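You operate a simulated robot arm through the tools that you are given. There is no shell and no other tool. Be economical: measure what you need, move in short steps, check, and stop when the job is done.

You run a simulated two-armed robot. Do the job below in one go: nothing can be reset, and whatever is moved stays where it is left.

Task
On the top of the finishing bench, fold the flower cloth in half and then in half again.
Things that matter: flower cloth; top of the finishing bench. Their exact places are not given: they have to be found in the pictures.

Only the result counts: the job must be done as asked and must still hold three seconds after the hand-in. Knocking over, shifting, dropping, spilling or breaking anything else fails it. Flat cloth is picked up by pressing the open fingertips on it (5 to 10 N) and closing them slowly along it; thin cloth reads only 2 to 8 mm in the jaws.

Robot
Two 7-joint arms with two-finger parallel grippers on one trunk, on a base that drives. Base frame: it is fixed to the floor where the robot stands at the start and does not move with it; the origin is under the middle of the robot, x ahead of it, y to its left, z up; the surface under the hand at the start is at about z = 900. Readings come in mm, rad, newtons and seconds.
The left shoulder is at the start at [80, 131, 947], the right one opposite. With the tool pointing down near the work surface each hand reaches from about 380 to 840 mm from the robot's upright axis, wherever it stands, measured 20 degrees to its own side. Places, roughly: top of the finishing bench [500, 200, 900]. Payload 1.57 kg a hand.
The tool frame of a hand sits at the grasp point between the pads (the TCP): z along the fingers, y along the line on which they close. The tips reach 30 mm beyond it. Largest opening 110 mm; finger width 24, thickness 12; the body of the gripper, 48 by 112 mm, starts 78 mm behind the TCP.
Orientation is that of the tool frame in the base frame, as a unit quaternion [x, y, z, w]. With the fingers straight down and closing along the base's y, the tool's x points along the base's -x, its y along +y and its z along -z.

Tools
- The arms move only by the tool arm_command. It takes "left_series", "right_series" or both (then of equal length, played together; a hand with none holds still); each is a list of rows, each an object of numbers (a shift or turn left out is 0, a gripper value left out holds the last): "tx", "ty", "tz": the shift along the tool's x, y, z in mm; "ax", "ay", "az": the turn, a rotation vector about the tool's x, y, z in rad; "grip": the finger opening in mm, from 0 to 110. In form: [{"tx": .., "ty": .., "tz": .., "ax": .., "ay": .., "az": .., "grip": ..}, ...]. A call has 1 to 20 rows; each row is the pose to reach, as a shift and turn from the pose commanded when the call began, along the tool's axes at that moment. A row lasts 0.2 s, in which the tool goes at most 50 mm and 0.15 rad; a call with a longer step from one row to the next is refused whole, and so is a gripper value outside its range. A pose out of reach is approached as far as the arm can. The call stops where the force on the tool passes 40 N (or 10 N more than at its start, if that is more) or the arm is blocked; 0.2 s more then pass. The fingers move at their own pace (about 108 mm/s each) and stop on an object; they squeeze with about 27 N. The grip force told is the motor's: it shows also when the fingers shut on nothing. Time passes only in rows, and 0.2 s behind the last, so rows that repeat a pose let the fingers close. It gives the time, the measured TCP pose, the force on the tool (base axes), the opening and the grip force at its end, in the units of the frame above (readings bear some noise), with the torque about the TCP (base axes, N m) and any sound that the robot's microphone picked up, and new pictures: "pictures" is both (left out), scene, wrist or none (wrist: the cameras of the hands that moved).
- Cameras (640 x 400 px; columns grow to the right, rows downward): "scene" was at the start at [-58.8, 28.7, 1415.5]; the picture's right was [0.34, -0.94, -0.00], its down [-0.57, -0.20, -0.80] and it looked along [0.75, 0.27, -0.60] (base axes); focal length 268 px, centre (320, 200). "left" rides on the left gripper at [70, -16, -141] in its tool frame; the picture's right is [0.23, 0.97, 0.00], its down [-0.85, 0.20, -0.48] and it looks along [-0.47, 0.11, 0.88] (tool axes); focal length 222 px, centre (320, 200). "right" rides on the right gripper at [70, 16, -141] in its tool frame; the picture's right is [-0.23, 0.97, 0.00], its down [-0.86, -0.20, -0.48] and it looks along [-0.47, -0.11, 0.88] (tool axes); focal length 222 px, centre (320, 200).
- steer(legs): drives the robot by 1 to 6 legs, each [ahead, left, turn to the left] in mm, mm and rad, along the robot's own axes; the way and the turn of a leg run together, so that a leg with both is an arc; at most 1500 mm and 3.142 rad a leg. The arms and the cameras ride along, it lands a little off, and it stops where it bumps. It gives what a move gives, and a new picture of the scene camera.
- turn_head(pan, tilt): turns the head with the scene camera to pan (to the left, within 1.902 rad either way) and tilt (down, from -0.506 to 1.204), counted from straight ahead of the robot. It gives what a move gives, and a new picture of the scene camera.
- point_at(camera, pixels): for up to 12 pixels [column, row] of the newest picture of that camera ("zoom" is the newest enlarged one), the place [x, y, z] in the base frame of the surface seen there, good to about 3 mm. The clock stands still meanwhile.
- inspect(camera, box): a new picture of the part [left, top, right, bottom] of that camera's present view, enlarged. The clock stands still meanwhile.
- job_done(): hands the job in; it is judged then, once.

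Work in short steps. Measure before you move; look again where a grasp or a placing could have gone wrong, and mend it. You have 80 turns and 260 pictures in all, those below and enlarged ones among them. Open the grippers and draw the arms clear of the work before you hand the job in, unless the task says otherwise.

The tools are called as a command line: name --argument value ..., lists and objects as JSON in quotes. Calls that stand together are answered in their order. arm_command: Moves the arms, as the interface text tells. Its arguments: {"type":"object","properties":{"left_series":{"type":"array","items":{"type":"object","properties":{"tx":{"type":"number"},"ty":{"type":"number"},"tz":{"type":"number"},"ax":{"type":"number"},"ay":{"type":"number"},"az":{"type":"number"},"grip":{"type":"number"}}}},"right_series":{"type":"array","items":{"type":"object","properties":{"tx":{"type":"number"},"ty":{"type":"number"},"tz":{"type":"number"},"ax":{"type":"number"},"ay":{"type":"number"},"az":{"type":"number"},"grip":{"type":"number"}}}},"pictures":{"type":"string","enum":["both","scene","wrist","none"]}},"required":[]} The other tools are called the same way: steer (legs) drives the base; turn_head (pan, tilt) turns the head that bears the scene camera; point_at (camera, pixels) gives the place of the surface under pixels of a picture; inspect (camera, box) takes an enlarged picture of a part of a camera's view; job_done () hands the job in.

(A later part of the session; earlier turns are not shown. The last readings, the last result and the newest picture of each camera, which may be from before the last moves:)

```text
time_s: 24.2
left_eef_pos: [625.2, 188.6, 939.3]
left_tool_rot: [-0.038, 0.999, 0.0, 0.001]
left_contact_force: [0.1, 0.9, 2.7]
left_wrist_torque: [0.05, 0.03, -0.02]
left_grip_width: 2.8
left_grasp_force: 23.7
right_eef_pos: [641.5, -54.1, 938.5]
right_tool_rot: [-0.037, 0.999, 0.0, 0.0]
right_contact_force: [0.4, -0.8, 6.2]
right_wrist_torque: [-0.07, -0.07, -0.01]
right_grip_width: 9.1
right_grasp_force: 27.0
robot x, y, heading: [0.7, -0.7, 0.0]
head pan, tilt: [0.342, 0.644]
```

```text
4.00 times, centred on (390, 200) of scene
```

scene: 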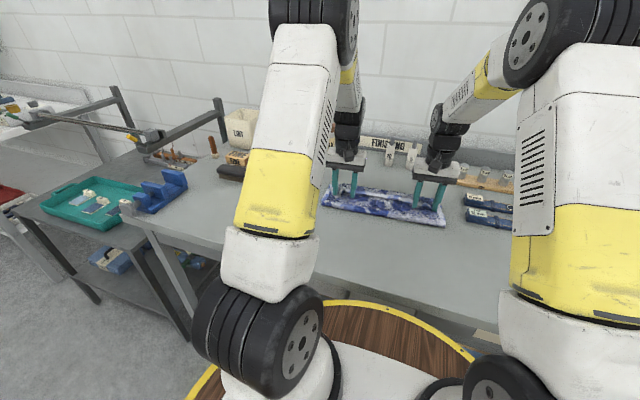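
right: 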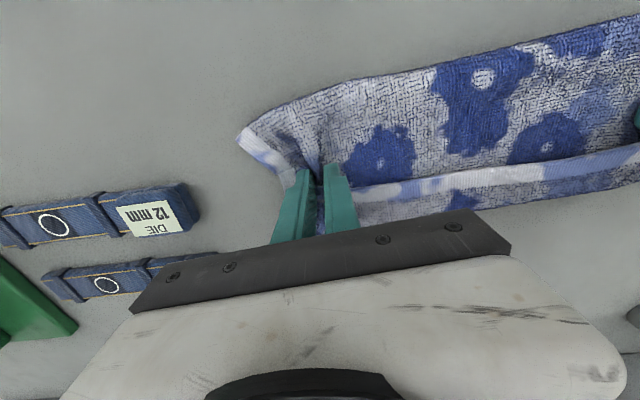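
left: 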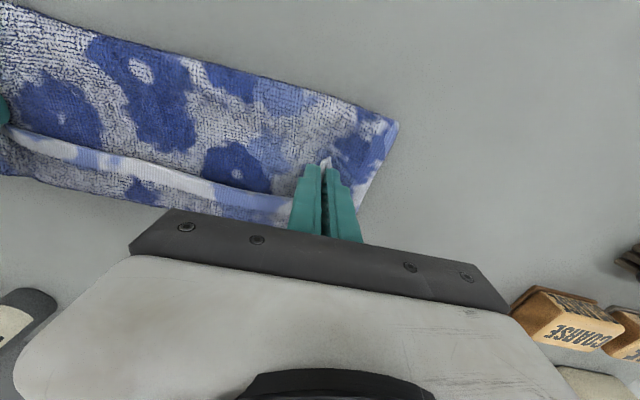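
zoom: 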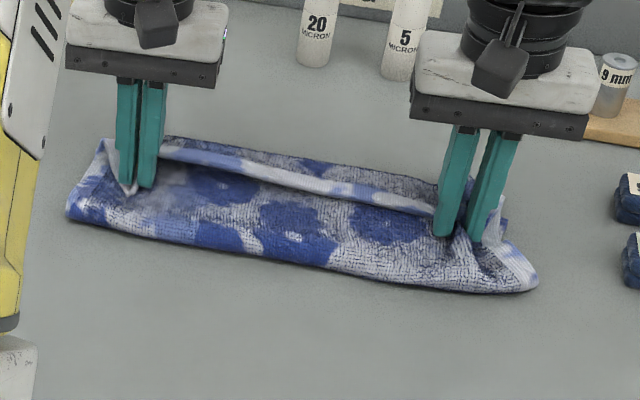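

Left holds the hem alone (2.8 mm), but the right jaw reads 9.1 mm: it caught the layer beneath too. I open the right, rise 9 mm, and look.

arm_command --right_series '[{"grip": 16}, {"grip": 30}, {"grip": 36}, {"tz": -5, "grip": 36}, {"tz": -9, "grip": 36}, {"tz": -9, "grip": 36}]' --pictures "wrist"

inspect --camera "scene" --box '[390, 175, 470, 225]'

```text
time_s: 25.6
left_eef_pos: [625.6, 190.4, 940.1]
left_tool_rot: [-0.037, 0.999, -0.001, 0.001]
left_contact_force: [0.3, 0.9, 2.2]
left_wrist_torque: [0.06, 0.04, 0.01]
left_grip_width: 3.0
left_grasp_force: 23.9
right_eef_pos: [641.7, -53.6, 949.6]
right_tool_rot: [-0.037, 0.999, 0.0, 0.0]
right_contact_force: [-0.5, 0.3, 1.1]
right_wrist_torque: [0.0, -0.02, -0.03]
right_grip_width: 35.8
right_grasp_force: 0.0
robot x, y, heading: [-1.3, 2.2, -0.0]
head pan, tilt: [0.342, 0.644]
```

right: 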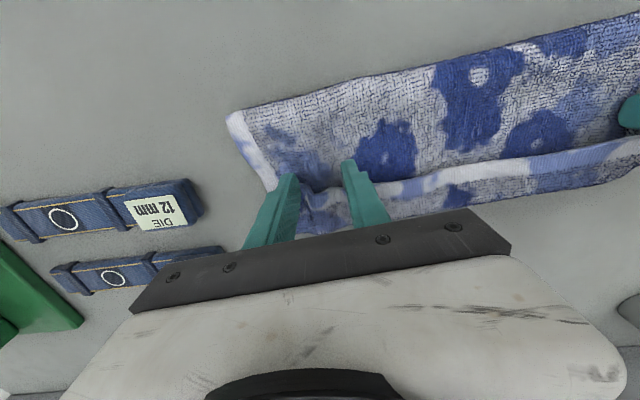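

```text
8.00 times, centred on (430, 200) of scene
```

zoom: 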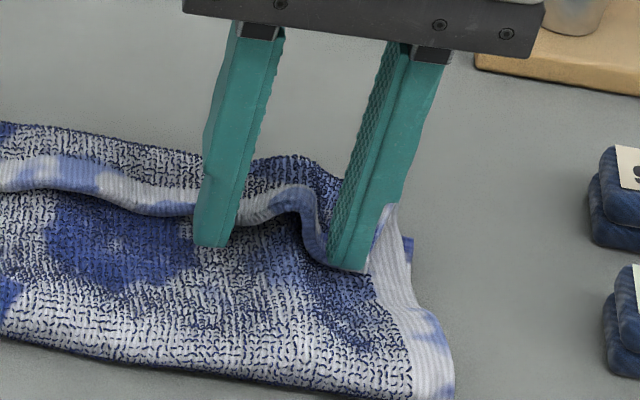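

The loop now stands clearly between the fingers at (300,200) in the zoom, above the layer beneath. I close at this height, 2 mm lower.

arm_command --right_series '[{"tz": 1}, {"tz": 1, "grip": 32}, {"tz": 1, "grip": 28}, {"tz": 1, "grip": 24}, {"tz": 1, "grip": 20}, {"tz": 1, "grip": 16}, {"tz": 1, "grip": 12}, {"tz": 1, "grip": 8}, {"tz": 1, "grip": 4}, {"tz": 1, "grip": 0}, {"tz": 1, "grip": 0}, {"tz": 1, "grip": 0}]' --pictures "none"

inspect --camera "scene" --box '[390, 175, 470, 225]'

```text
time_s: 28.2
left_eef_pos: [625.4, 190.9, 940.4]
left_tool_rot: [-0.037, 0.999, 0.0, 0.001]
left_contact_force: [0.2, 0.9, 3.6]
left_wrist_torque: [0.05, 0.02, 0.03]
left_grip_width: 3.1
left_grasp_force: 24.1
right_eef_pos: [641.9, -54.9, 947.9]
right_tool_rot: [-0.038, 0.999, 0.001, 0.0]
right_contact_force: [0.1, -0.1, -0.6]
right_wrist_torque: [-0.03, 0.01, -0.03]
right_grip_width: 5.6
right_grasp_force: 25.2
robot x, y, heading: [-1.4, 0.0, 0.003]
head pan, tilt: [0.342, 0.644]
```

```text
8.00 times, centred on (430, 200) of scene
```

zoom: 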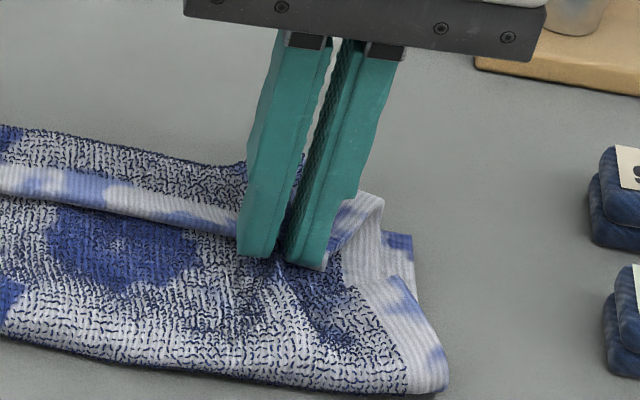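

5.6 mm now, in the thin-cloth range. I lift both 50 mm, drawing slightly toward the robot, and check what comes up.

arm_command --left_series '[{"tz": -12, "tx": 3}, {"tz": -25, "tx": 8}, {"tz": -40, "tx": 15}, {"tz": -55, "tx": 25}, {"tz": -55, "tx": 25}]' --right_series '[{"tz": -12, "tx": 3}, {"tz": -25, "tx": 8}, {"tz": -40, "tx": 15}, {"tz": -55, "tx": 25}, {"tz": -55, "tx": 25}]'

inspect --camera "scene" --box '[310, 150, 470, 250]'

```text
time_s: 29.4
left_eef_pos: [598.0, 188.7, 996.2]
left_tool_rot: [-0.038, 0.999, 0.001, 0.0]
left_contact_force: [-0.4, 0.2, 0.7]
left_wrist_torque: [-0.01, 0.0, 0.01]
left_grip_width: 3.1
left_grasp_force: 24.0
right_eef_pos: [615.2, -56.6, 1003.5]
right_tool_rot: [-0.038, 0.999, 0.0, 0.0]
right_contact_force: [-0.8, -0.1, -0.7]
right_wrist_torque: [-0.01, -0.02, -0.01]
right_grip_width: 5.3
right_grasp_force: 25.4
robot x, y, heading: [0.4, -0.8, 0.001]
head pan, tilt: [0.342, 0.644]
```

scene: 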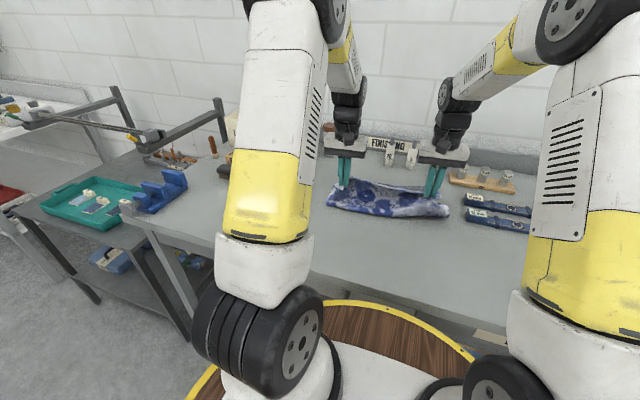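
right: 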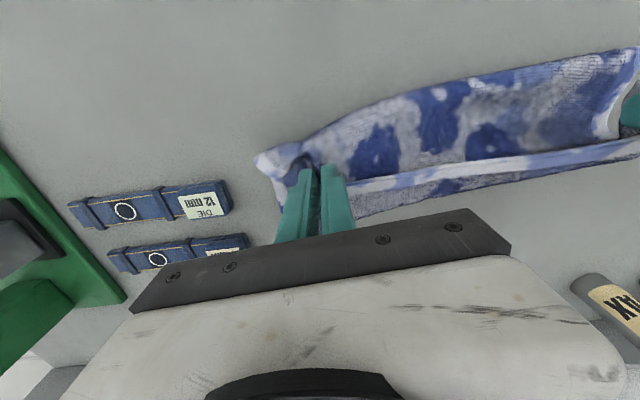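
left: 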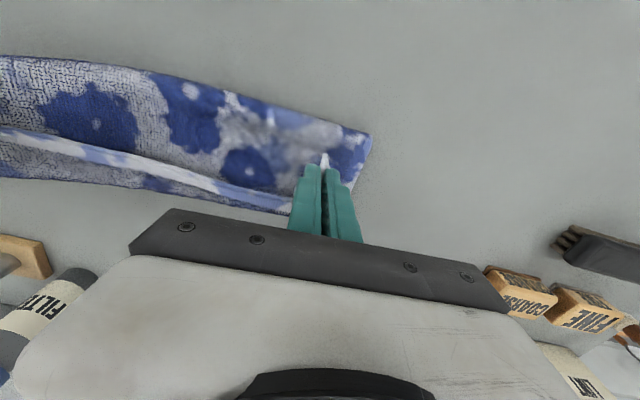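

```text
4.00 times, centred on (390, 200) of scene
```

zoom: 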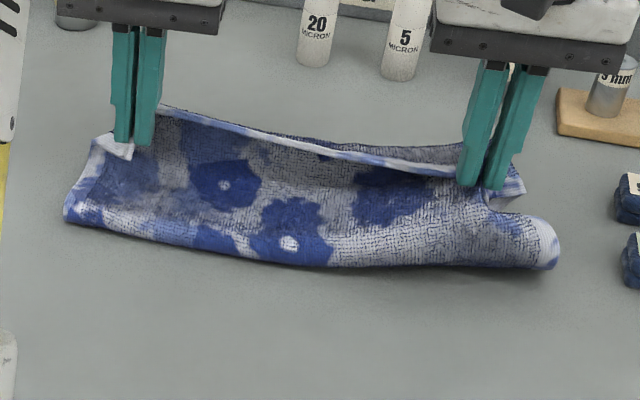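

The right jaw still holds some of the layer beneath. I lower the right hand again and open it, keeping the left lifted so the hem stands off.

arm_command --right_series '[{"tz": 15, "tx": -5}, {"tz": 30, "tx": -10}, {"tz": 45, "tx": -12}, {"tz": 45, "tx": -12, "grip": 15}, {"tz": 45, "tx": -12, "grip": 40}, {"tz": 40, "tx": -12, "grip": 50}, {"tz": 20, "tx": -12, "grip": 50}, {"tz": 0, "tx": -12, "grip": 50}]' --pictures "wrist"

inspect --camera "scene" --box '[374, 165, 470, 225]'

```text
time_s: 31.2
left_eef_pos: [600.3, 188.4, 995.9]
left_tool_rot: [-0.037, 0.999, 0.0, 0.0]
left_contact_force: [0.5, -0.3, 0.0]
left_wrist_torque: [-0.01, 0.02, -0.01]
left_grip_width: 2.8
left_grasp_force: 24.1
right_eef_pos: [627.0, -54.3, 1001.2]
right_tool_rot: [-0.038, 0.999, 0.0, 0.0]
right_contact_force: [0.4, -0.4, -0.2]
right_wrist_torque: [-0.05, 0.01, -0.02]
right_grip_width: 50.0
right_grasp_force: 0.0
robot x, y, heading: [-2.7, 0.3, 0.003]
head pan, tilt: [0.342, 0.644]
```

right: 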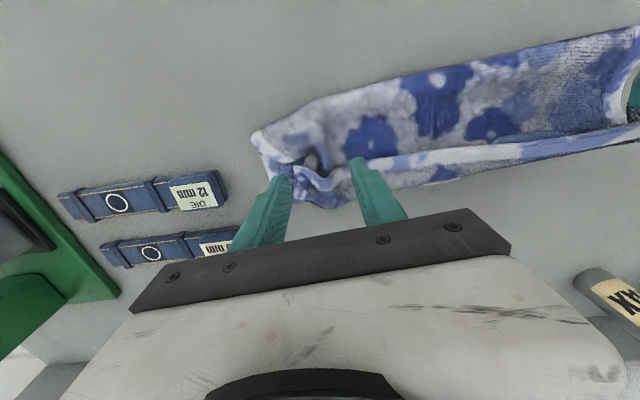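

```text
6.67 times, centred on (422, 195) of scene
```

zoom: 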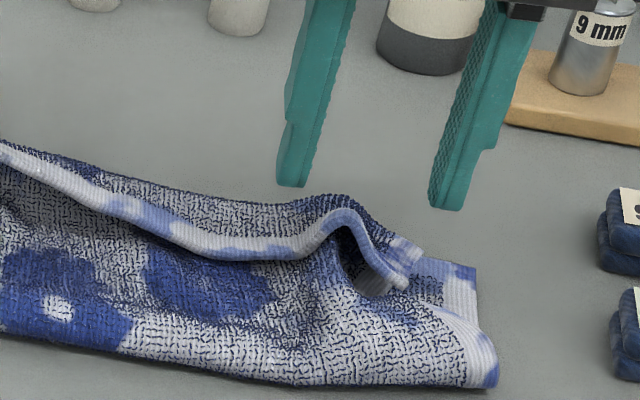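

A tall clean loop now stands at (340,225) in the zoom. I measure it.

point_at --camera "zoom" --pixels '[[342, 213], [342, 222], [320, 240], [375, 260], [350, 245], [300, 258], [400, 285], [290, 185], [440, 205]]'

```text
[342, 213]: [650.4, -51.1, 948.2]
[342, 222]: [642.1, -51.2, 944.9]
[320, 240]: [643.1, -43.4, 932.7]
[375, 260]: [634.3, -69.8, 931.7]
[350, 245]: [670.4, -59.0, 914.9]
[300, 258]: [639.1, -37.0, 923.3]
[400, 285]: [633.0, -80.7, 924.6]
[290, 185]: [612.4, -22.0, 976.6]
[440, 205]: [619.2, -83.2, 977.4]
```

Loop top is at (642,-53,945), sides down to about 925. I lower the tips to 926, forward 13 mm, and close on it.

arm_command --right_series '[{"tx": -8, "tz": 15}, {"tx": -14, "ty": -2, "tz": 30}, {"tx": -14, "ty": -2, "tz": 44}, {"tx": -14, "ty": -2, "tz": 44, "grip": 40}, {"tx": -14, "ty": -2, "tz": 44, "grip": 32}, {"tx": -14, "ty": -2, "tz": 44, "grip": 24}, {"tx": -14, "ty": -2, "tz": 44, "grip": 18}, {"tx": -14, "ty": -2, "tz": 44, "grip": 12}, {"tx": -14, "ty": -2, "tz": 44, "grip": 6}, {"tx": -14, "ty": -2, "tz": 44, "grip": 0}, {"tx": -14, "ty": -2, "tz": 44, "grip": 0}, {"tx": -14, "ty": -2, "tz": 44, "grip": 0}, {"tx": -10, "ty": -2, "tz": 30}, {"tx": -3, "ty": -2, "tz": 15}, {"tx": 3, "ty": -2, "tz": -2}, {"tx": 3, "ty": -2, "tz": -2}]' --pictures "wrist"

inspect --camera "scene" --box '[310, 150, 470, 250]'

```text
time_s: 34.6
left_eef_pos: [599.8, 187.5, 996.2]
left_tool_rot: [-0.037, 0.999, 0.0, 0.001]
left_contact_force: [0.5, -0.7, -0.5]
left_wrist_torque: [0.0, -0.04, 0.01]
left_grip_width: 2.8
left_grasp_force: 23.9
right_eef_pos: [627.1, -56.0, 1005.4]
right_tool_rot: [-0.038, 0.999, 0.0, 0.0]
right_contact_force: [0.8, -0.6, -0.9]
right_wrist_torque: [-0.01, -0.01, -0.01]
right_grip_width: 6.7
right_grasp_force: 26.1
robot x, y, heading: [0.9, 1.7, -0.002]
head pan, tilt: [0.342, 0.644]
```

right: 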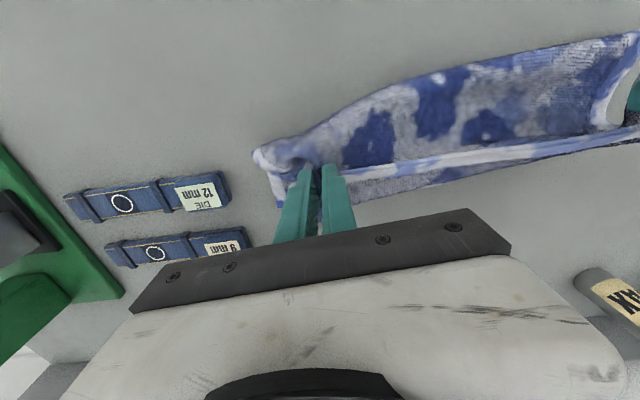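

```text
4.00 times, centred on (390, 200) of scene
```

zoom: 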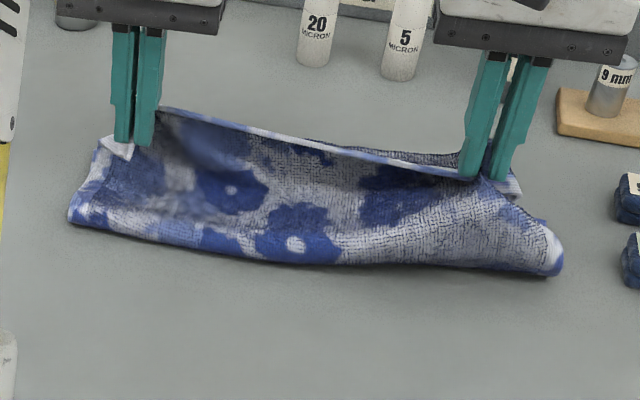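

The right jaw (6.7 mm) still tents the layer below. I lower and release it, then raise the left hand further toward the robot so the hem peels off the layer beneath.

arm_command --right_series '[{"tz": 15, "tx": -5}, {"tz": 30, "tx": -10}, {"tz": 44, "tx": -14}, {"tz": 44, "tx": -14, "grip": 20}, {"tz": 44, "tx": -14, "grip": 50}, {"tz": 30, "tx": -14, "grip": 60}, {"tz": 5, "tx": -14, "grip": 60}, {"tz": -20, "tx": -14, "grip": 60}, {"tz": -30, "tx": -14, "grip": 60}, {"tz": -30, "tx": -14}, {"tz": -30, "tx": -14}, {"tz": -30, "tx": -14}, {"tz": -30, "tx": -14}]' --left_series '[{}, {}, {}, {}, {}, {}, {}, {}, {"tz": -15, "tx": 10}, {"tz": -30, "tx": 25}, {"tz": -45, "tx": 45}, {"tz": -50, "tx": 60}, {"tz": -50, "tx": 60}]'

inspect --camera "scene" --box '[310, 150, 470, 250]'

```text
time_s: 37.4
left_eef_pos: [540.9, 185.5, 1046.0]
left_tool_rot: [-0.038, 0.999, 0.0, -0.001]
left_contact_force: [-1.2, -0.9, 0.6]
left_wrist_torque: [-0.05, 0.01, -0.01]
left_grip_width: 2.6
left_grasp_force: 23.5
right_eef_pos: [640.0, -56.1, 1035.1]
right_tool_rot: [-0.038, 0.999, 0.0, 0.0]
right_contact_force: [-0.1, 0.2, 0.3]
right_wrist_torque: [0.01, -0.01, 0.0]
right_grip_width: 60.1
right_grasp_force: 0.1
robot x, y, heading: [-1.6, -1.0, -0.003]
head pan, tilt: [0.342, 0.644]
```

scene: 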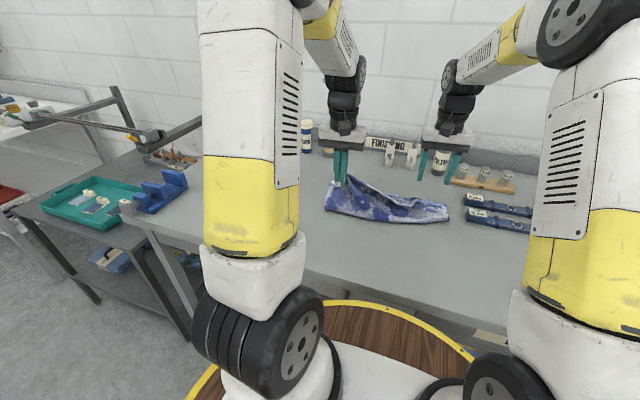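
right: 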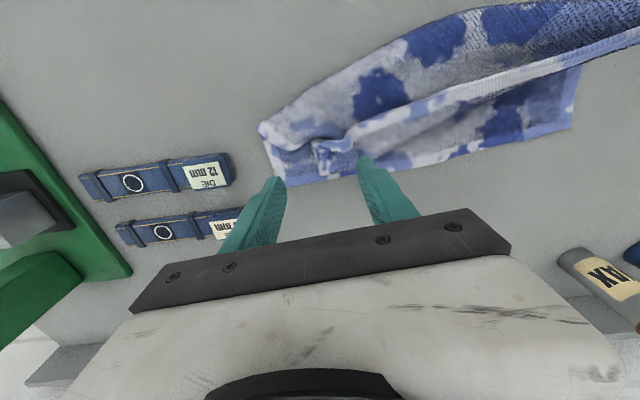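
left: 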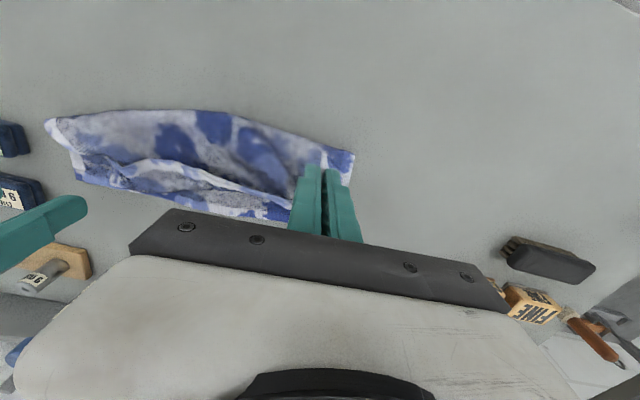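

```text
4.00 times, centred on (390, 200) of scene
```

zoom: 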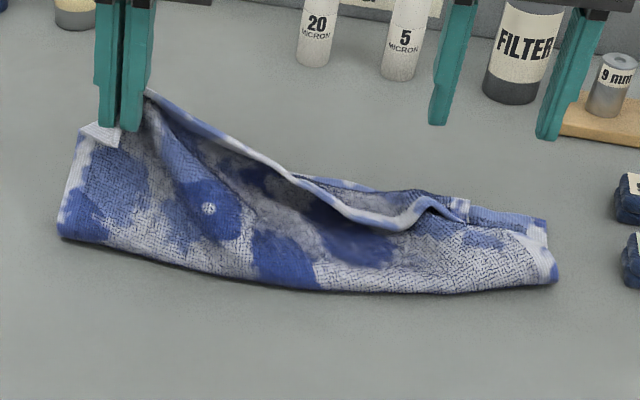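

The hem peels off well. I keep pulling the left corner back toward its original place while lowering.

arm_command --left_series '[{"tx": 20, "tz": 0}, {"tx": 40, "tz": 0}, {"tx": 60, "tz": 5}, {"tx": 80, "tz": 15}, {"tx": 100, "tz": 30}, {"tx": 120, "tz": 50}, {"tx": 130, "tz": 60}, {"tx": 130, "tz": 60}]' --pictures "none"

inspect --camera "scene" --box '[300, 150, 476, 260]'

```text
time_s: 39.2
left_eef_pos: [410.4, 175.7, 986.4]
left_tool_rot: [-0.038, 0.999, 0.0, 0.001]
left_contact_force: [0.9, -0.5, 0.9]
left_wrist_torque: [-0.01, 0.02, 0.01]
left_grip_width: 3.0
left_grasp_force: 23.9
right_eef_pos: [639.9, -55.5, 1036.0]
right_tool_rot: [-0.038, 0.999, 0.0, 0.0]
right_contact_force: [-0.2, 0.5, 0.4]
right_wrist_torque: [0.0, -0.02, -0.05]
right_grip_width: 60.0
right_grasp_force: 0.0
robot x, y, heading: [0.6, 0.8, -0.002]
head pan, tilt: [0.342, 0.644]
```

```text
3.64 times, centred on (388, 205) of scene
```

zoom: 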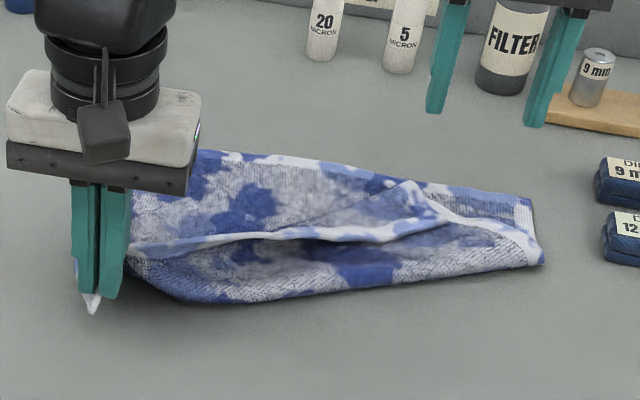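

The left half is unfolded; on the right the hem still lies over with a raised piece around (410,190)–(430,220). I measure the hem there.

point_at --camera "zoom" --pixels '[[410, 186], [400, 230], [360, 238], [300, 235], [425, 218], [445, 212], [380, 255], [500, 215], [430, 240], [250, 238], [541, 263], [330, 290]]'

inspect --camera "scene" --box '[374, 190, 454, 240]'

```text
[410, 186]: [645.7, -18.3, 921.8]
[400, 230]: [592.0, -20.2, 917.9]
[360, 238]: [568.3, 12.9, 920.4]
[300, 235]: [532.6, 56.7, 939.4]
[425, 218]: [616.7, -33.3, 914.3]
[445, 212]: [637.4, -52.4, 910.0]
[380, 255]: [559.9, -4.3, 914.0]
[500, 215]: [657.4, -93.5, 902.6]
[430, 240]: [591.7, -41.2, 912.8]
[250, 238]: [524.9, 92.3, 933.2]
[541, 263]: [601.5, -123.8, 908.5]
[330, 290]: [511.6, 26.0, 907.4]
```

```text
8.00 times, centred on (414, 215) of scene
```

zoom: 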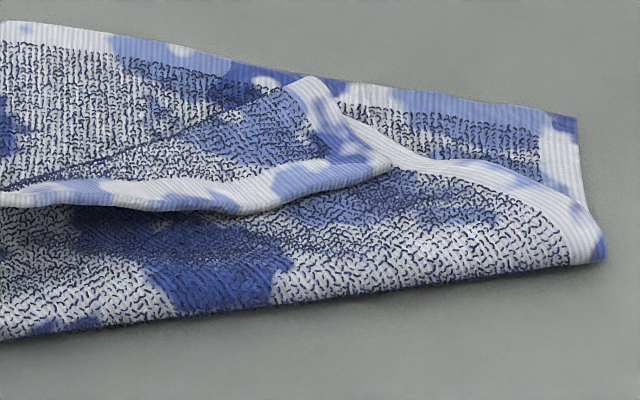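

The right corner of the hem lies turned over at about (616,-33), its edge running diagonally through (592,-20). I bring the right hand above that edge, turned to close along it.

arm_command --right_series '[{"tx": 8, "ty": 9, "tz": 10, "az": -0.14, "grip": 32}, {"tx": 16, "ty": 18, "tz": 20, "az": -0.28}, {"tx": 24, "ty": 27, "tz": 30, "az": -0.42}, {"tx": 32, "ty": 36, "tz": 40, "az": -0.56}, {"tx": 39, "ty": 44, "tz": 52, "az": -0.7}, {"tx": 39, "ty": 44, "tz": 68, "az": -0.72}, {"tx": 39, "ty": 44, "tz": 76, "az": -0.72}, {"tx": 39, "ty": 44, "tz": 76, "az": -0.72}]' --pictures "wrist"

inspect --camera "scene" --box '[366, 175, 462, 235]'

```text
time_s: 41.0
left_eef_pos: [409.2, 176.0, 985.3]
left_tool_rot: [-0.038, 0.999, 0.0, 0.001]
left_contact_force: [0.7, -0.6, 0.5]
left_wrist_torque: [-0.01, 0.05, 0.0]
left_grip_width: 2.6
left_grasp_force: 24.2
right_eef_pos: [596.1, -16.2, 958.9]
right_tool_rot: [-0.387, 0.922, 0.0, 0.0]
right_contact_force: [0.0, 0.6, 0.6]
right_wrist_torque: [0.0, -0.03, -0.02]
right_grip_width: 32.0
right_grasp_force: 0.1
robot x, y, heading: [-2.0, 1.3, -0.002]
head pan, tilt: [0.342, 0.644]
```

right: 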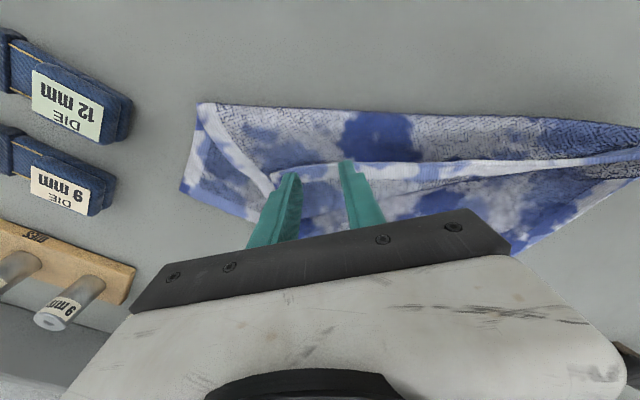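

```text
6.67 times, centred on (414, 205) of scene
```

zoom: 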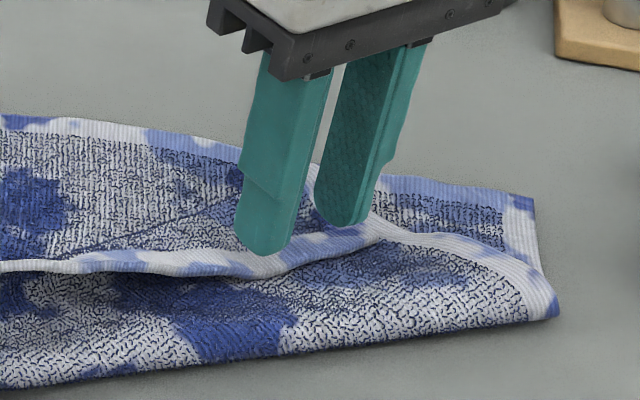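

Fingers are aligned along the hem. I lower to light contact and close slowly.

arm_command --right_series '[{"tz": 5}, {"tz": 10}, {"tz": 12}, {"tz": 12, "grip": 28}, {"tz": 12, "grip": 24}, {"tz": 12, "grip": 20}, {"tz": 12, "grip": 16}, {"tz": 12, "grip": 12}, {"tz": 12, "grip": 8}, {"tz": 12, "grip": 4}, {"tz": 12, "grip": 0}, {"tz": 12, "grip": 0}, {"tz": 12, "grip": 0}]' --pictures "none"

inspect --camera "scene" --box '[366, 175, 462, 235]'

```text
time_s: 43.8
left_eef_pos: [409.4, 175.8, 985.2]
left_tool_rot: [-0.038, 0.999, 0.0, 0.0]
left_contact_force: [0.0, -0.5, -0.4]
left_wrist_torque: [-0.02, 0.01, -0.03]
left_grip_width: 3.3
left_grasp_force: 23.9
right_eef_pos: [598.8, -16.6, 947.0]
right_tool_rot: [-0.387, 0.922, 0.0, 0.0]
right_contact_force: [0.2, 0.6, -0.1]
right_wrist_torque: [0.0, -0.01, 0.04]
right_grip_width: 0.2
right_grasp_force: 20.8
robot x, y, heading: [-1.8, -3.0, -0.002]
head pan, tilt: [0.342, 0.644]
```

```text
6.67 times, centred on (414, 205) of scene
```

zoom: 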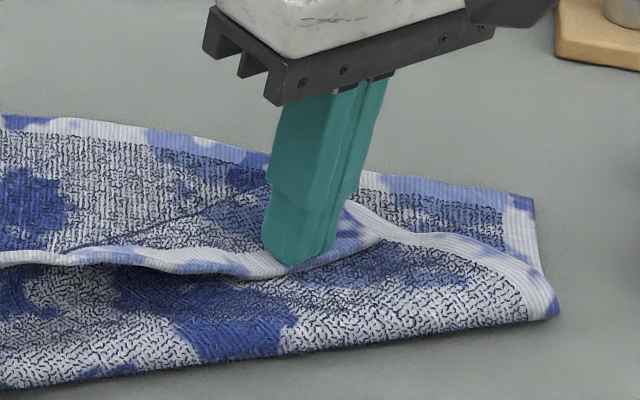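

Nothing caught, no contact force. I reopen, press 4–5 mm deeper and close again.

arm_command --right_series '[{"tz": -4, "grip": 15}, {"tz": -4, "grip": 32}, {"tz": 0}, {"tz": 4}, {"tz": 5}, {"tz": 5, "grip": 28}, {"tz": 5, "grip": 24}, {"tz": 5, "grip": 20}, {"tz": 5, "grip": 16}, {"tz": 5, "grip": 12}, {"tz": 5, "grip": 8}, {"tz": 5, "grip": 4}, {"tz": 5, "grip": 0}, {"tz": 5, "grip": 0}, {"tz": 5, "grip": 0}]' --pictures "none"

inspect --camera "scene" --box '[366, 175, 462, 235]'

```text
time_s: 47.0
left_eef_pos: [410.3, 176.0, 985.3]
left_tool_rot: [-0.038, 0.999, 0.001, 0.0]
left_contact_force: [0.4, -2.5, -0.2]
left_wrist_torque: [0.0, 0.01, -0.01]
left_grip_width: 3.0
left_grasp_force: 23.6
right_eef_pos: [596.8, -15.5, 940.9]
right_tool_rot: [-0.387, 0.922, 0.0, 0.0]
right_contact_force: [-0.7, 1.4, 3.7]
right_wrist_torque: [0.07, 0.01, 0.08]
right_grip_width: 6.0
right_grasp_force: 25.7
robot x, y, heading: [1.9, 0.8, -0.001]
head pan, tilt: [0.342, 0.644]
```

```text
6.67 times, centred on (414, 205) of scene
```

zoom: 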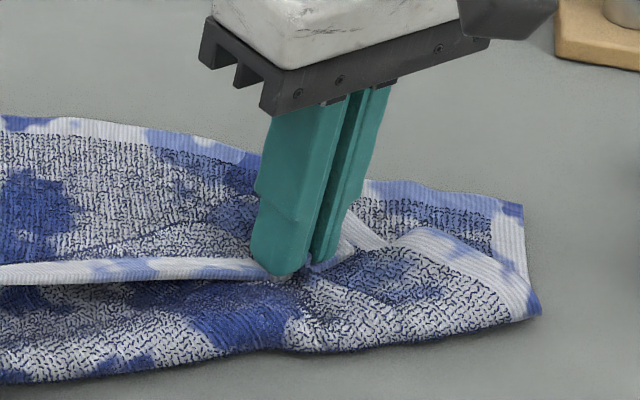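

6 mm caught. I lift 40 mm toward the robot to see what came with it.

arm_command --right_series '[{"tz": -10}, {"tz": -20}, {"tz": -30, "tx": 4, "ty": 3}, {"tz": -42, "tx": 8, "ty": 6}, {"tz": -42, "tx": 8, "ty": 6}]' --pictures "none"

inspect --camera "scene" --box '[350, 165, 478, 245]'

```text
time_s: 48.2
left_eef_pos: [410.6, 176.0, 984.2]
left_tool_rot: [-0.037, 0.999, 0.001, -0.001]
left_contact_force: [0.2, 0.5, 0.7]
left_wrist_torque: [0.03, 0.01, 0.0]
left_grip_width: 3.3
left_grasp_force: 23.8
right_eef_pos: [587.4, -17.1, 982.8]
right_tool_rot: [-0.387, 0.922, 0.0, -0.001]
right_contact_force: [-0.2, -0.3, 0.6]
right_wrist_torque: [-0.01, -0.04, -0.01]
right_grip_width: 5.5
right_grasp_force: 25.9
robot x, y, heading: [-0.3, 1.2, 0.003]
head pan, tilt: [0.342, 0.644]
```

```text
5.00 times, centred on (414, 205) of scene
```

zoom: 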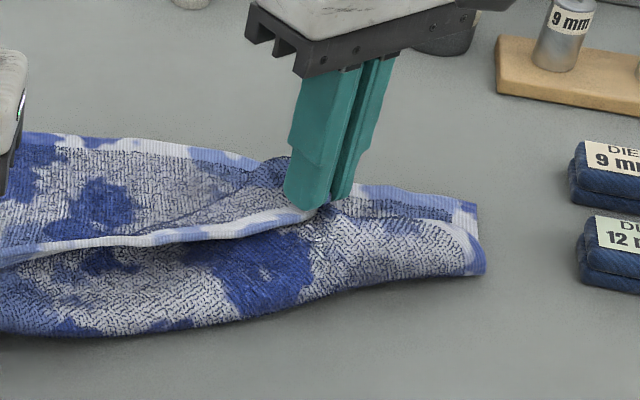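

It again tented the layer beneath. I set it down and release, retreat the right hand, then lift the left corner high so the right corner flap unfurls under its own weight.

arm_command --right_series '[{"tz": 15}, {"tz": 30}, {"tz": 36}, {"tz": 36, "grip": 20}, {"tz": 36, "grip": 50}, {"tz": 10, "grip": 50}, {"tz": -30, "az": 0.14}, {"tz": -70, "az": 0.28}, {"tz": -100, "ty": -30, "az": 0.42}, {"tz": -110, "ty": -70, "az": 0.56}, {"tz": -110, "ty": -110, "az": 0.7}, {"tz": -110, "ty": -140, "tx": 30, "az": 0.7}, {"tz": -110, "ty": -160, "tx": 50, "az": 0.7}]' --pictures "none"

arm_command --left_series '[{"tz": -25, "tx": -10}, {"tz": -50, "tx": -20, "ty": -10}, {"tz": -80, "tx": -30, "ty": -20}, {"tz": -110, "tx": -40, "ty": -35}, {"tz": -140, "tx": -50, "ty": -50}, {"tz": -165, "tx": -60, "ty": -65}, {"tz": -190, "tx": -60, "ty": -80}, {"tz": -210, "tx": -60, "ty": -90}, {"tz": -210, "tx": -60, "ty": -90}]' --pictures "scene"

inspect --camera "scene" --box '[300, 110, 492, 230]'

```text
time_s: 51.0
left_eef_pos: [409.3, 176.7, 985.7]
left_tool_rot: [-0.038, 0.999, 0.0, 0.0]
left_contact_force: [-0.1, 0.5, 0.4]
left_wrist_torque: [-0.06, 0.01, 0.0]
left_grip_width: 3.0
left_grasp_force: 24.0
right_eef_pos: [663.2, -165.2, 1092.6]
right_tool_rot: [-0.048, 0.999, 0.0, 0.0]
right_contact_force: [0.3, -0.4, -0.3]
right_wrist_torque: [0.0, 0.03, 0.02]
right_grip_width: 50.1
right_grasp_force: 0.0
robot x, y, heading: [2.3, -0.6, -0.003]
head pan, tilt: [0.342, 0.644]
```

```text
time_s: 53.0
left_eef_pos: [478.4, 89.1, 1196.5]
left_tool_rot: [-0.038, 0.999, 0.0, 0.001]
left_contact_force: [-0.4, -0.5, -0.9]
left_wrist_torque: [-0.02, 0.0, 0.02]
left_grip_width: 2.6
left_grasp_force: 24.4
right_eef_pos: [663.6, -165.6, 1092.2]
right_tool_rot: [-0.047, 0.999, 0.0, 0.0]
right_contact_force: [0.4, -0.9, -1.1]
right_wrist_torque: [0.01, -0.01, 0.0]
right_grip_width: 50.2
right_grasp_force: 0.1
robot x, y, heading: [-1.0, 0.6, -0.002]
head pan, tilt: [0.342, 0.644]
```

scene: 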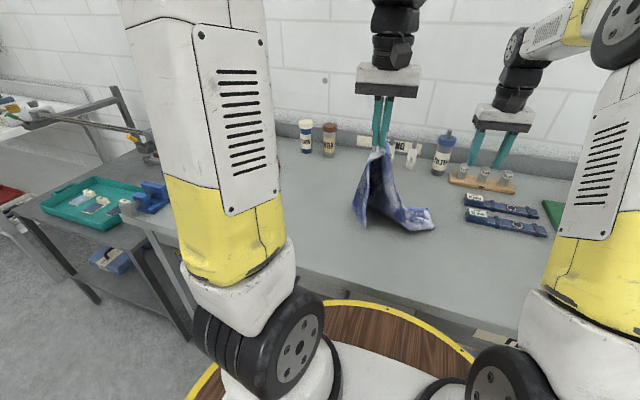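

```text
3.33 times, centred on (396, 170) of scene
```

zoom: 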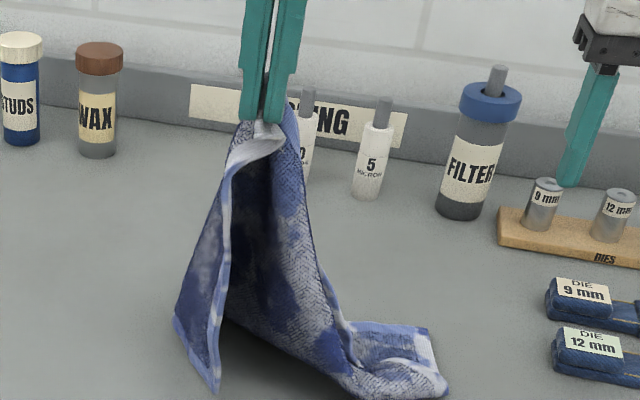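

The right corner still rests on the bench. I lift 150 mm more, shifting right.

arm_command --left_series '[{"tz": -25, "ty": -5}, {"tz": -50, "ty": -12}, {"tz": -75, "ty": -20}, {"tz": -100, "ty": -30}, {"tz": -125, "ty": -40}, {"tz": -150, "ty": -50}, {"tz": -150, "ty": -50}, {"tz": -150, "ty": -50}]' --pictures "none"

inspect --camera "scene" --box '[300, 80, 492, 230]'

```text
time_s: 54.8
left_eef_pos: [480.8, 36.8, 1345.1]
left_tool_rot: [-0.038, 0.999, 0.0, 0.001]
left_contact_force: [0.0, -0.5, -0.1]
left_wrist_torque: [0.0, -0.01, -0.02]
left_grip_width: 2.9
left_grasp_force: 24.3
right_eef_pos: [663.5, -165.3, 1092.8]
right_tool_rot: [-0.047, 0.999, 0.0, 0.0]
right_contact_force: [-0.3, -0.3, 0.1]
right_wrist_torque: [-0.03, 0.0, -0.02]
right_grip_width: 50.3
right_grasp_force: 0.0
robot x, y, heading: [-1.0, -1.3, -0.001]
head pan, tilt: [0.342, 0.644]
```

```text
2.67 times, centred on (396, 155) of scene
```

zoom: 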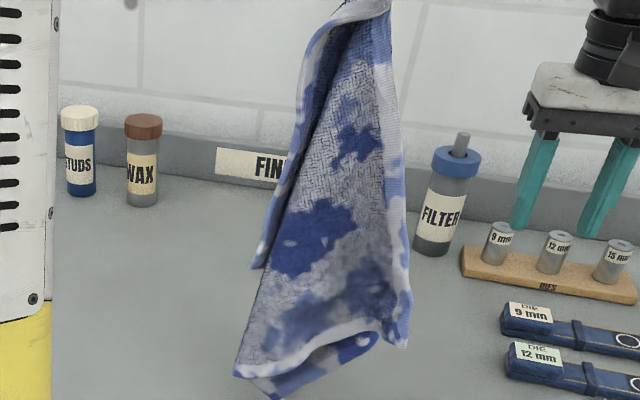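

The cloth now hangs free by the near-left corner; its near-right corner is at about (400,345) in the zoom. I measure the hem there to grip it in the air from the right side.

point_at --camera "zoom" --pixels '[[400, 342], [403, 300], [397, 250], [395, 200], [385, 320], [370, 300], [340, 330], [245, 370], [258, 262], [330, 250], [275, 392], [388, 60]]'

turn_head --pan 0.0 --tilt 0.6

```text
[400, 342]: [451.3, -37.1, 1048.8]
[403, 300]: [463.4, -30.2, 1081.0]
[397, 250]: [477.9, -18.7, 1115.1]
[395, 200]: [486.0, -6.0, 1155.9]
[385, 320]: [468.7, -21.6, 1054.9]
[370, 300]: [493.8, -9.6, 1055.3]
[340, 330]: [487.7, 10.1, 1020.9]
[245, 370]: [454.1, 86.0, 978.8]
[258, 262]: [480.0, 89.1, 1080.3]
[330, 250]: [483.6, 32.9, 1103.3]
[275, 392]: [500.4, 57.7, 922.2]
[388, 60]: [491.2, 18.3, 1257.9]
```

```text
time_s: 55.6
left_eef_pos: [479.7, 36.8, 1344.0]
left_tool_rot: [-0.037, 0.999, 0.0, 0.0]
left_contact_force: [-0.3, 0.9, -0.4]
left_wrist_torque: [0.01, 0.02, -0.01]
left_grip_width: 2.9
left_grasp_force: 24.3
right_eef_pos: [664.3, -164.4, 1091.8]
right_tool_rot: [-0.047, 0.999, 0.0, 0.0]
right_contact_force: [0.1, 0.0, 0.3]
right_wrist_torque: [0.0, 0.01, 0.0]
right_grip_width: 50.3
right_grasp_force: 0.1
robot x, y, heading: [-2.2, -1.2, 0.001]
head pan, tilt: [0.0, 0.6]
```

scene: 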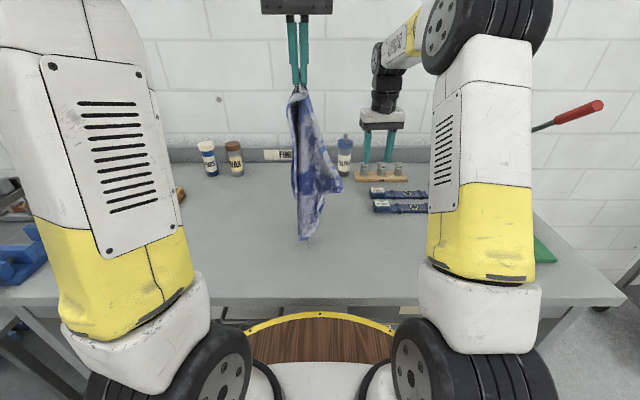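

inspect --camera "scene" --box '[240, 70, 400, 250]'

```text
2.22 times, centred on (320, 160) of scene
```

zoom: 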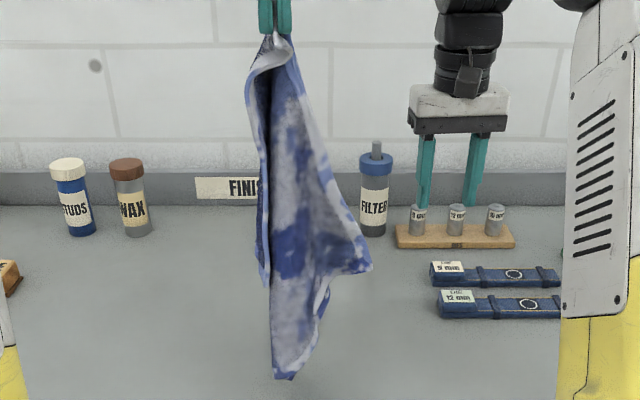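

The near-right corner flares out at (370,268). I measure around it in this view.

point_at --camera "zoom" --pixels '[[367, 267], [360, 255], [350, 262], [340, 268], [350, 235], [335, 245], [330, 265], [330, 215], [320, 250], [285, 372]]'

```text
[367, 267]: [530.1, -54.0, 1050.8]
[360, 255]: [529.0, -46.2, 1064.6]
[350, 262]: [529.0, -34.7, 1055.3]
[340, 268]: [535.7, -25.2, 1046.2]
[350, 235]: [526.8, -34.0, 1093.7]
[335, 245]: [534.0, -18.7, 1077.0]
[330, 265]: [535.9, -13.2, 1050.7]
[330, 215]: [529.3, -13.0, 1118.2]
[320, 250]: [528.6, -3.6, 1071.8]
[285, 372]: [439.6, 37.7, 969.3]
```

The cloth swung (corner now near (530,-54,1051)), so I let it settle while I turn the right hand a quarter turn and bring it to the right of the corner.

arm_command --right_series '[{"tx": 11, "ty": -5, "tz": 2, "az": 0.14}, {"tx": 22, "ty": -8, "tz": 4, "az": 0.28}, {"tx": 33, "ty": -10, "tz": 6, "az": 0.42}, {"tx": 44, "ty": -12, "tz": 8, "az": 0.56}, {"tx": 55, "ty": -12, "tz": 10, "az": 0.7}, {"tx": 66, "ty": -12, "tz": 10, "az": 0.84}, {"tx": 77, "ty": -12, "tz": 10, "az": 0.98}, {"tx": 88, "ty": -12, "tz": 10, "az": 1.12}, {"tx": 99, "ty": -12, "tz": 10, "az": 1.26}, {"tx": 110, "ty": -12, "tz": 10, "az": 1.4}, {"tx": 122, "ty": -12, "tz": 10, "az": 1.54}, {"tx": 134, "ty": -12, "tz": 10, "az": 1.66}, {"tx": 134, "ty": -12, "tz": 10, "az": 1.66}]' --pictures "scene"

```text
time_s: 58.4
left_eef_pos: [482.0, 37.7, 1344.5]
left_tool_rot: [-0.036, 0.999, 0.0, 0.002]
left_contact_force: [-0.4, -0.9, -0.4]
left_wrist_torque: [-0.02, 0.0, 0.04]
left_grip_width: 2.8
left_grasp_force: 24.3
right_eef_pos: [532.7, -189.5, 1084.6]
right_tool_rot: [0.705, 0.709, 0.001, -0.001]
right_contact_force: [0.4, -0.4, -1.0]
right_wrist_torque: [-0.03, -0.01, 0.01]
right_grip_width: 50.0
right_grasp_force: 0.0
robot x, y, heading: [0.6, -1.4, -0.001]
head pan, tilt: [0.0, 0.6]
```

scene: 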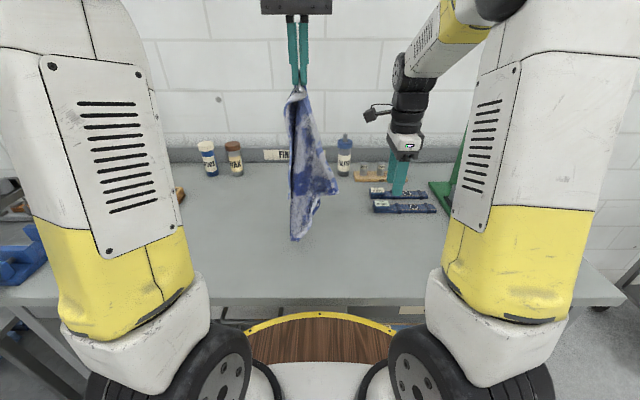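

Rotation reached. Now I tilt the fingers to point left and inspect the settled cloth.

arm_command --right_series '[{"ay": 0.14}, {"ay": 0.28}, {"ay": 0.42}, {"ay": 0.56}, {"ay": 0.7}, {"ay": 0.84}, {"ay": 0.98}, {"ay": 1.1}, {"ay": 1.1}, {"ay": 1.1}]' --pictures "wrist"

inspect --camera "scene" --box '[250, 80, 442, 250]'

```text
time_s: 60.6
left_eef_pos: [481.5, 36.5, 1344.3]
left_tool_rot: [-0.037, 0.999, 0.001, 0.0]
left_contact_force: [0.2, -0.7, -0.3]
left_wrist_torque: [0.03, 0.04, 0.02]
left_grip_width: 2.7
left_grasp_force: 24.1
right_eef_pos: [535.1, -189.5, 1083.3]
right_tool_rot: [0.601, 0.604, 0.369, -0.371]
right_contact_force: [0.0, 0.8, 0.2]
right_wrist_torque: [-0.02, 0.03, -0.02]
right_grip_width: 49.8
right_grasp_force: 0.0
robot x, y, heading: [-1.0, 1.2, 0.006]
head pan, tilt: [0.0, 0.6]
```

right: 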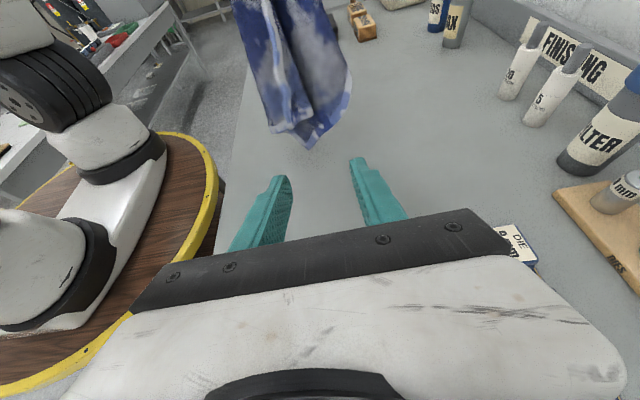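

```text
2.35 times, centred on (346, 165) of scene
```

zoom: 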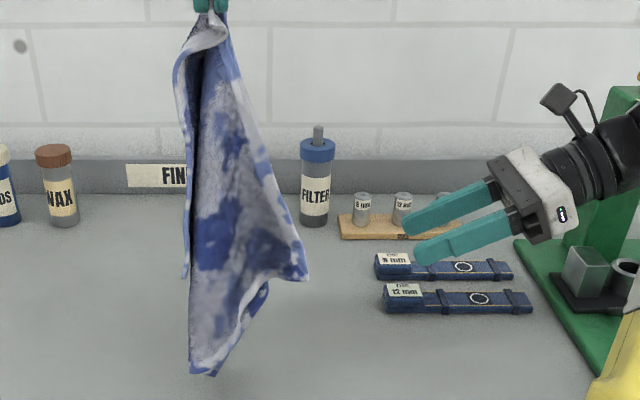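

The hand works as planned; the corner hangs right ahead at (303,278) in the zoom. I measure it with both cameras.

point_at --camera "zoom" --pixels '[[303, 277], [295, 265], [285, 272], [275, 260], [270, 275], [265, 240]]'

point_at --camera "right" --pixels '[[308, 145], [300, 125], [325, 120], [345, 90], [270, 115], [310, 90]]'

```text
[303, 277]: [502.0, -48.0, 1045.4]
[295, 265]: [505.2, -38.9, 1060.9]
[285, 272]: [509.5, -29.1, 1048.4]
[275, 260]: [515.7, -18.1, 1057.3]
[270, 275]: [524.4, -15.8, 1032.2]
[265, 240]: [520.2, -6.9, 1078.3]
```

```text
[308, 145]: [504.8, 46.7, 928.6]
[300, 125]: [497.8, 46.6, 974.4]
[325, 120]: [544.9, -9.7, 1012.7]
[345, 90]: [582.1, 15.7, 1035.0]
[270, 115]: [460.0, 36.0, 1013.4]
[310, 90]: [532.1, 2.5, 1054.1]
```

Corner at (502,-48,1045), sheet roughly in the y–z plane. I align first and approach to about 35 mm short, then check for swing.

arm_command --right_series '[{"tx": 14, "ty": -10, "tz": 15, "grip": 70}, {"tx": 28, "ty": -20, "tz": 30}, {"tx": 41, "ty": -29, "tz": 50}, {"tx": 41, "ty": -29, "tz": 70}, {"tx": 41, "ty": -29, "tz": 90}, {"tx": 41, "ty": -29, "tz": 90}]' --pictures "wrist"

inspect --camera "scene" --box '[250, 120, 410, 220]'

```text
time_s: 62.0
left_eef_pos: [480.1, 38.1, 1343.9]
left_tool_rot: [-0.038, 0.999, -0.001, 0.0]
left_contact_force: [0.5, 0.3, -0.6]
left_wrist_torque: [-0.01, 0.02, -0.01]
left_grip_width: 2.7
left_grasp_force: 24.1
right_eef_pos: [503.2, -89.0, 1076.7]
right_tool_rot: [0.601, 0.605, 0.368, -0.371]
right_contact_force: [-0.5, 0.6, -0.3]
right_wrist_torque: [-0.01, -0.02, 0.03]
right_grip_width: 70.0
right_grasp_force: 0.1
robot x, y, heading: [3.1, -0.2, -0.003]
head pan, tilt: [0.0, 0.6]
```

right: 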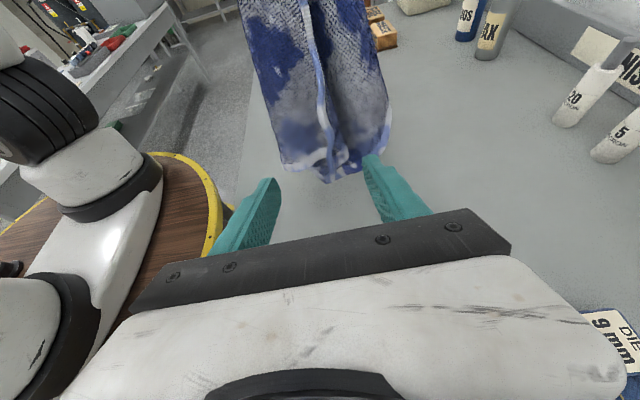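

```text
4.00 times, centred on (330, 170) of scene
```

zoom: 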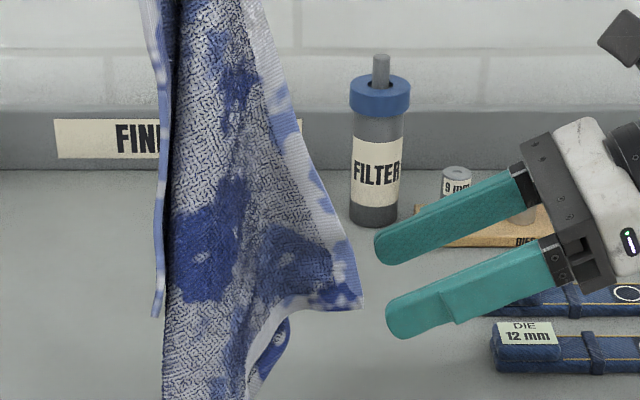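

The corner sits just ahead of the finger mouth at (360,308). I confirm its place.

point_at --camera "zoom" --pixels '[[357, 305], [345, 285], [335, 300], [320, 280], [380, 250], [392, 330]]'

```text
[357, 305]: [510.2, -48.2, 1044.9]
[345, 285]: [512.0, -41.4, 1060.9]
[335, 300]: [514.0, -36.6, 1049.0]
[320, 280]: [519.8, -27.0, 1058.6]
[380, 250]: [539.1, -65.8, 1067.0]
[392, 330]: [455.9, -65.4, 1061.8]
```

I advance 36 mm with the cloth between the fingers, and close.

arm_command --right_series '[{"ty": 8, "tx": 3, "tz": 12}, {"ty": 8, "tx": 5, "tz": 24}, {"ty": 8, "tx": 5, "tz": 36}, {"ty": 8, "tx": 5, "tz": 36, "grip": 50}, {"ty": 8, "tx": 5, "tz": 36, "grip": 30}, {"ty": 8, "tx": 5, "tz": 36, "grip": 10}, {"ty": 8, "tx": 5, "tz": 36, "grip": 0}, {"ty": 8, "tx": 5, "tz": 36, "grip": 0}]' --pictures "none"

inspect --camera "scene" --box '[250, 120, 410, 220]'

```text
time_s: 63.8
left_eef_pos: [480.3, 38.1, 1345.0]
left_tool_rot: [-0.038, 0.999, 0.0, 0.001]
left_contact_force: [-0.2, -1.1, -0.2]
left_wrist_torque: [-0.02, 0.0, 0.01]
left_grip_width: 2.8
left_grasp_force: 24.1
right_eef_pos: [510.9, -54.7, 1066.2]
right_tool_rot: [0.601, 0.605, 0.368, -0.371]
right_contact_force: [0.3, 0.3, 0.5]
right_wrist_torque: [-0.05, -0.01, 0.01]
right_grip_width: 3.0
right_grasp_force: 24.3
robot x, y, heading: [-0.3, 1.6, 0.001]
head pan, tilt: [0.0, 0.6]
```

```text
4.00 times, centred on (330, 170) of scene
```

zoom: 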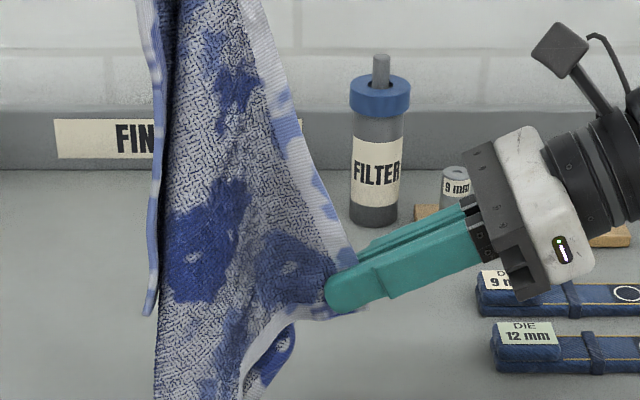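

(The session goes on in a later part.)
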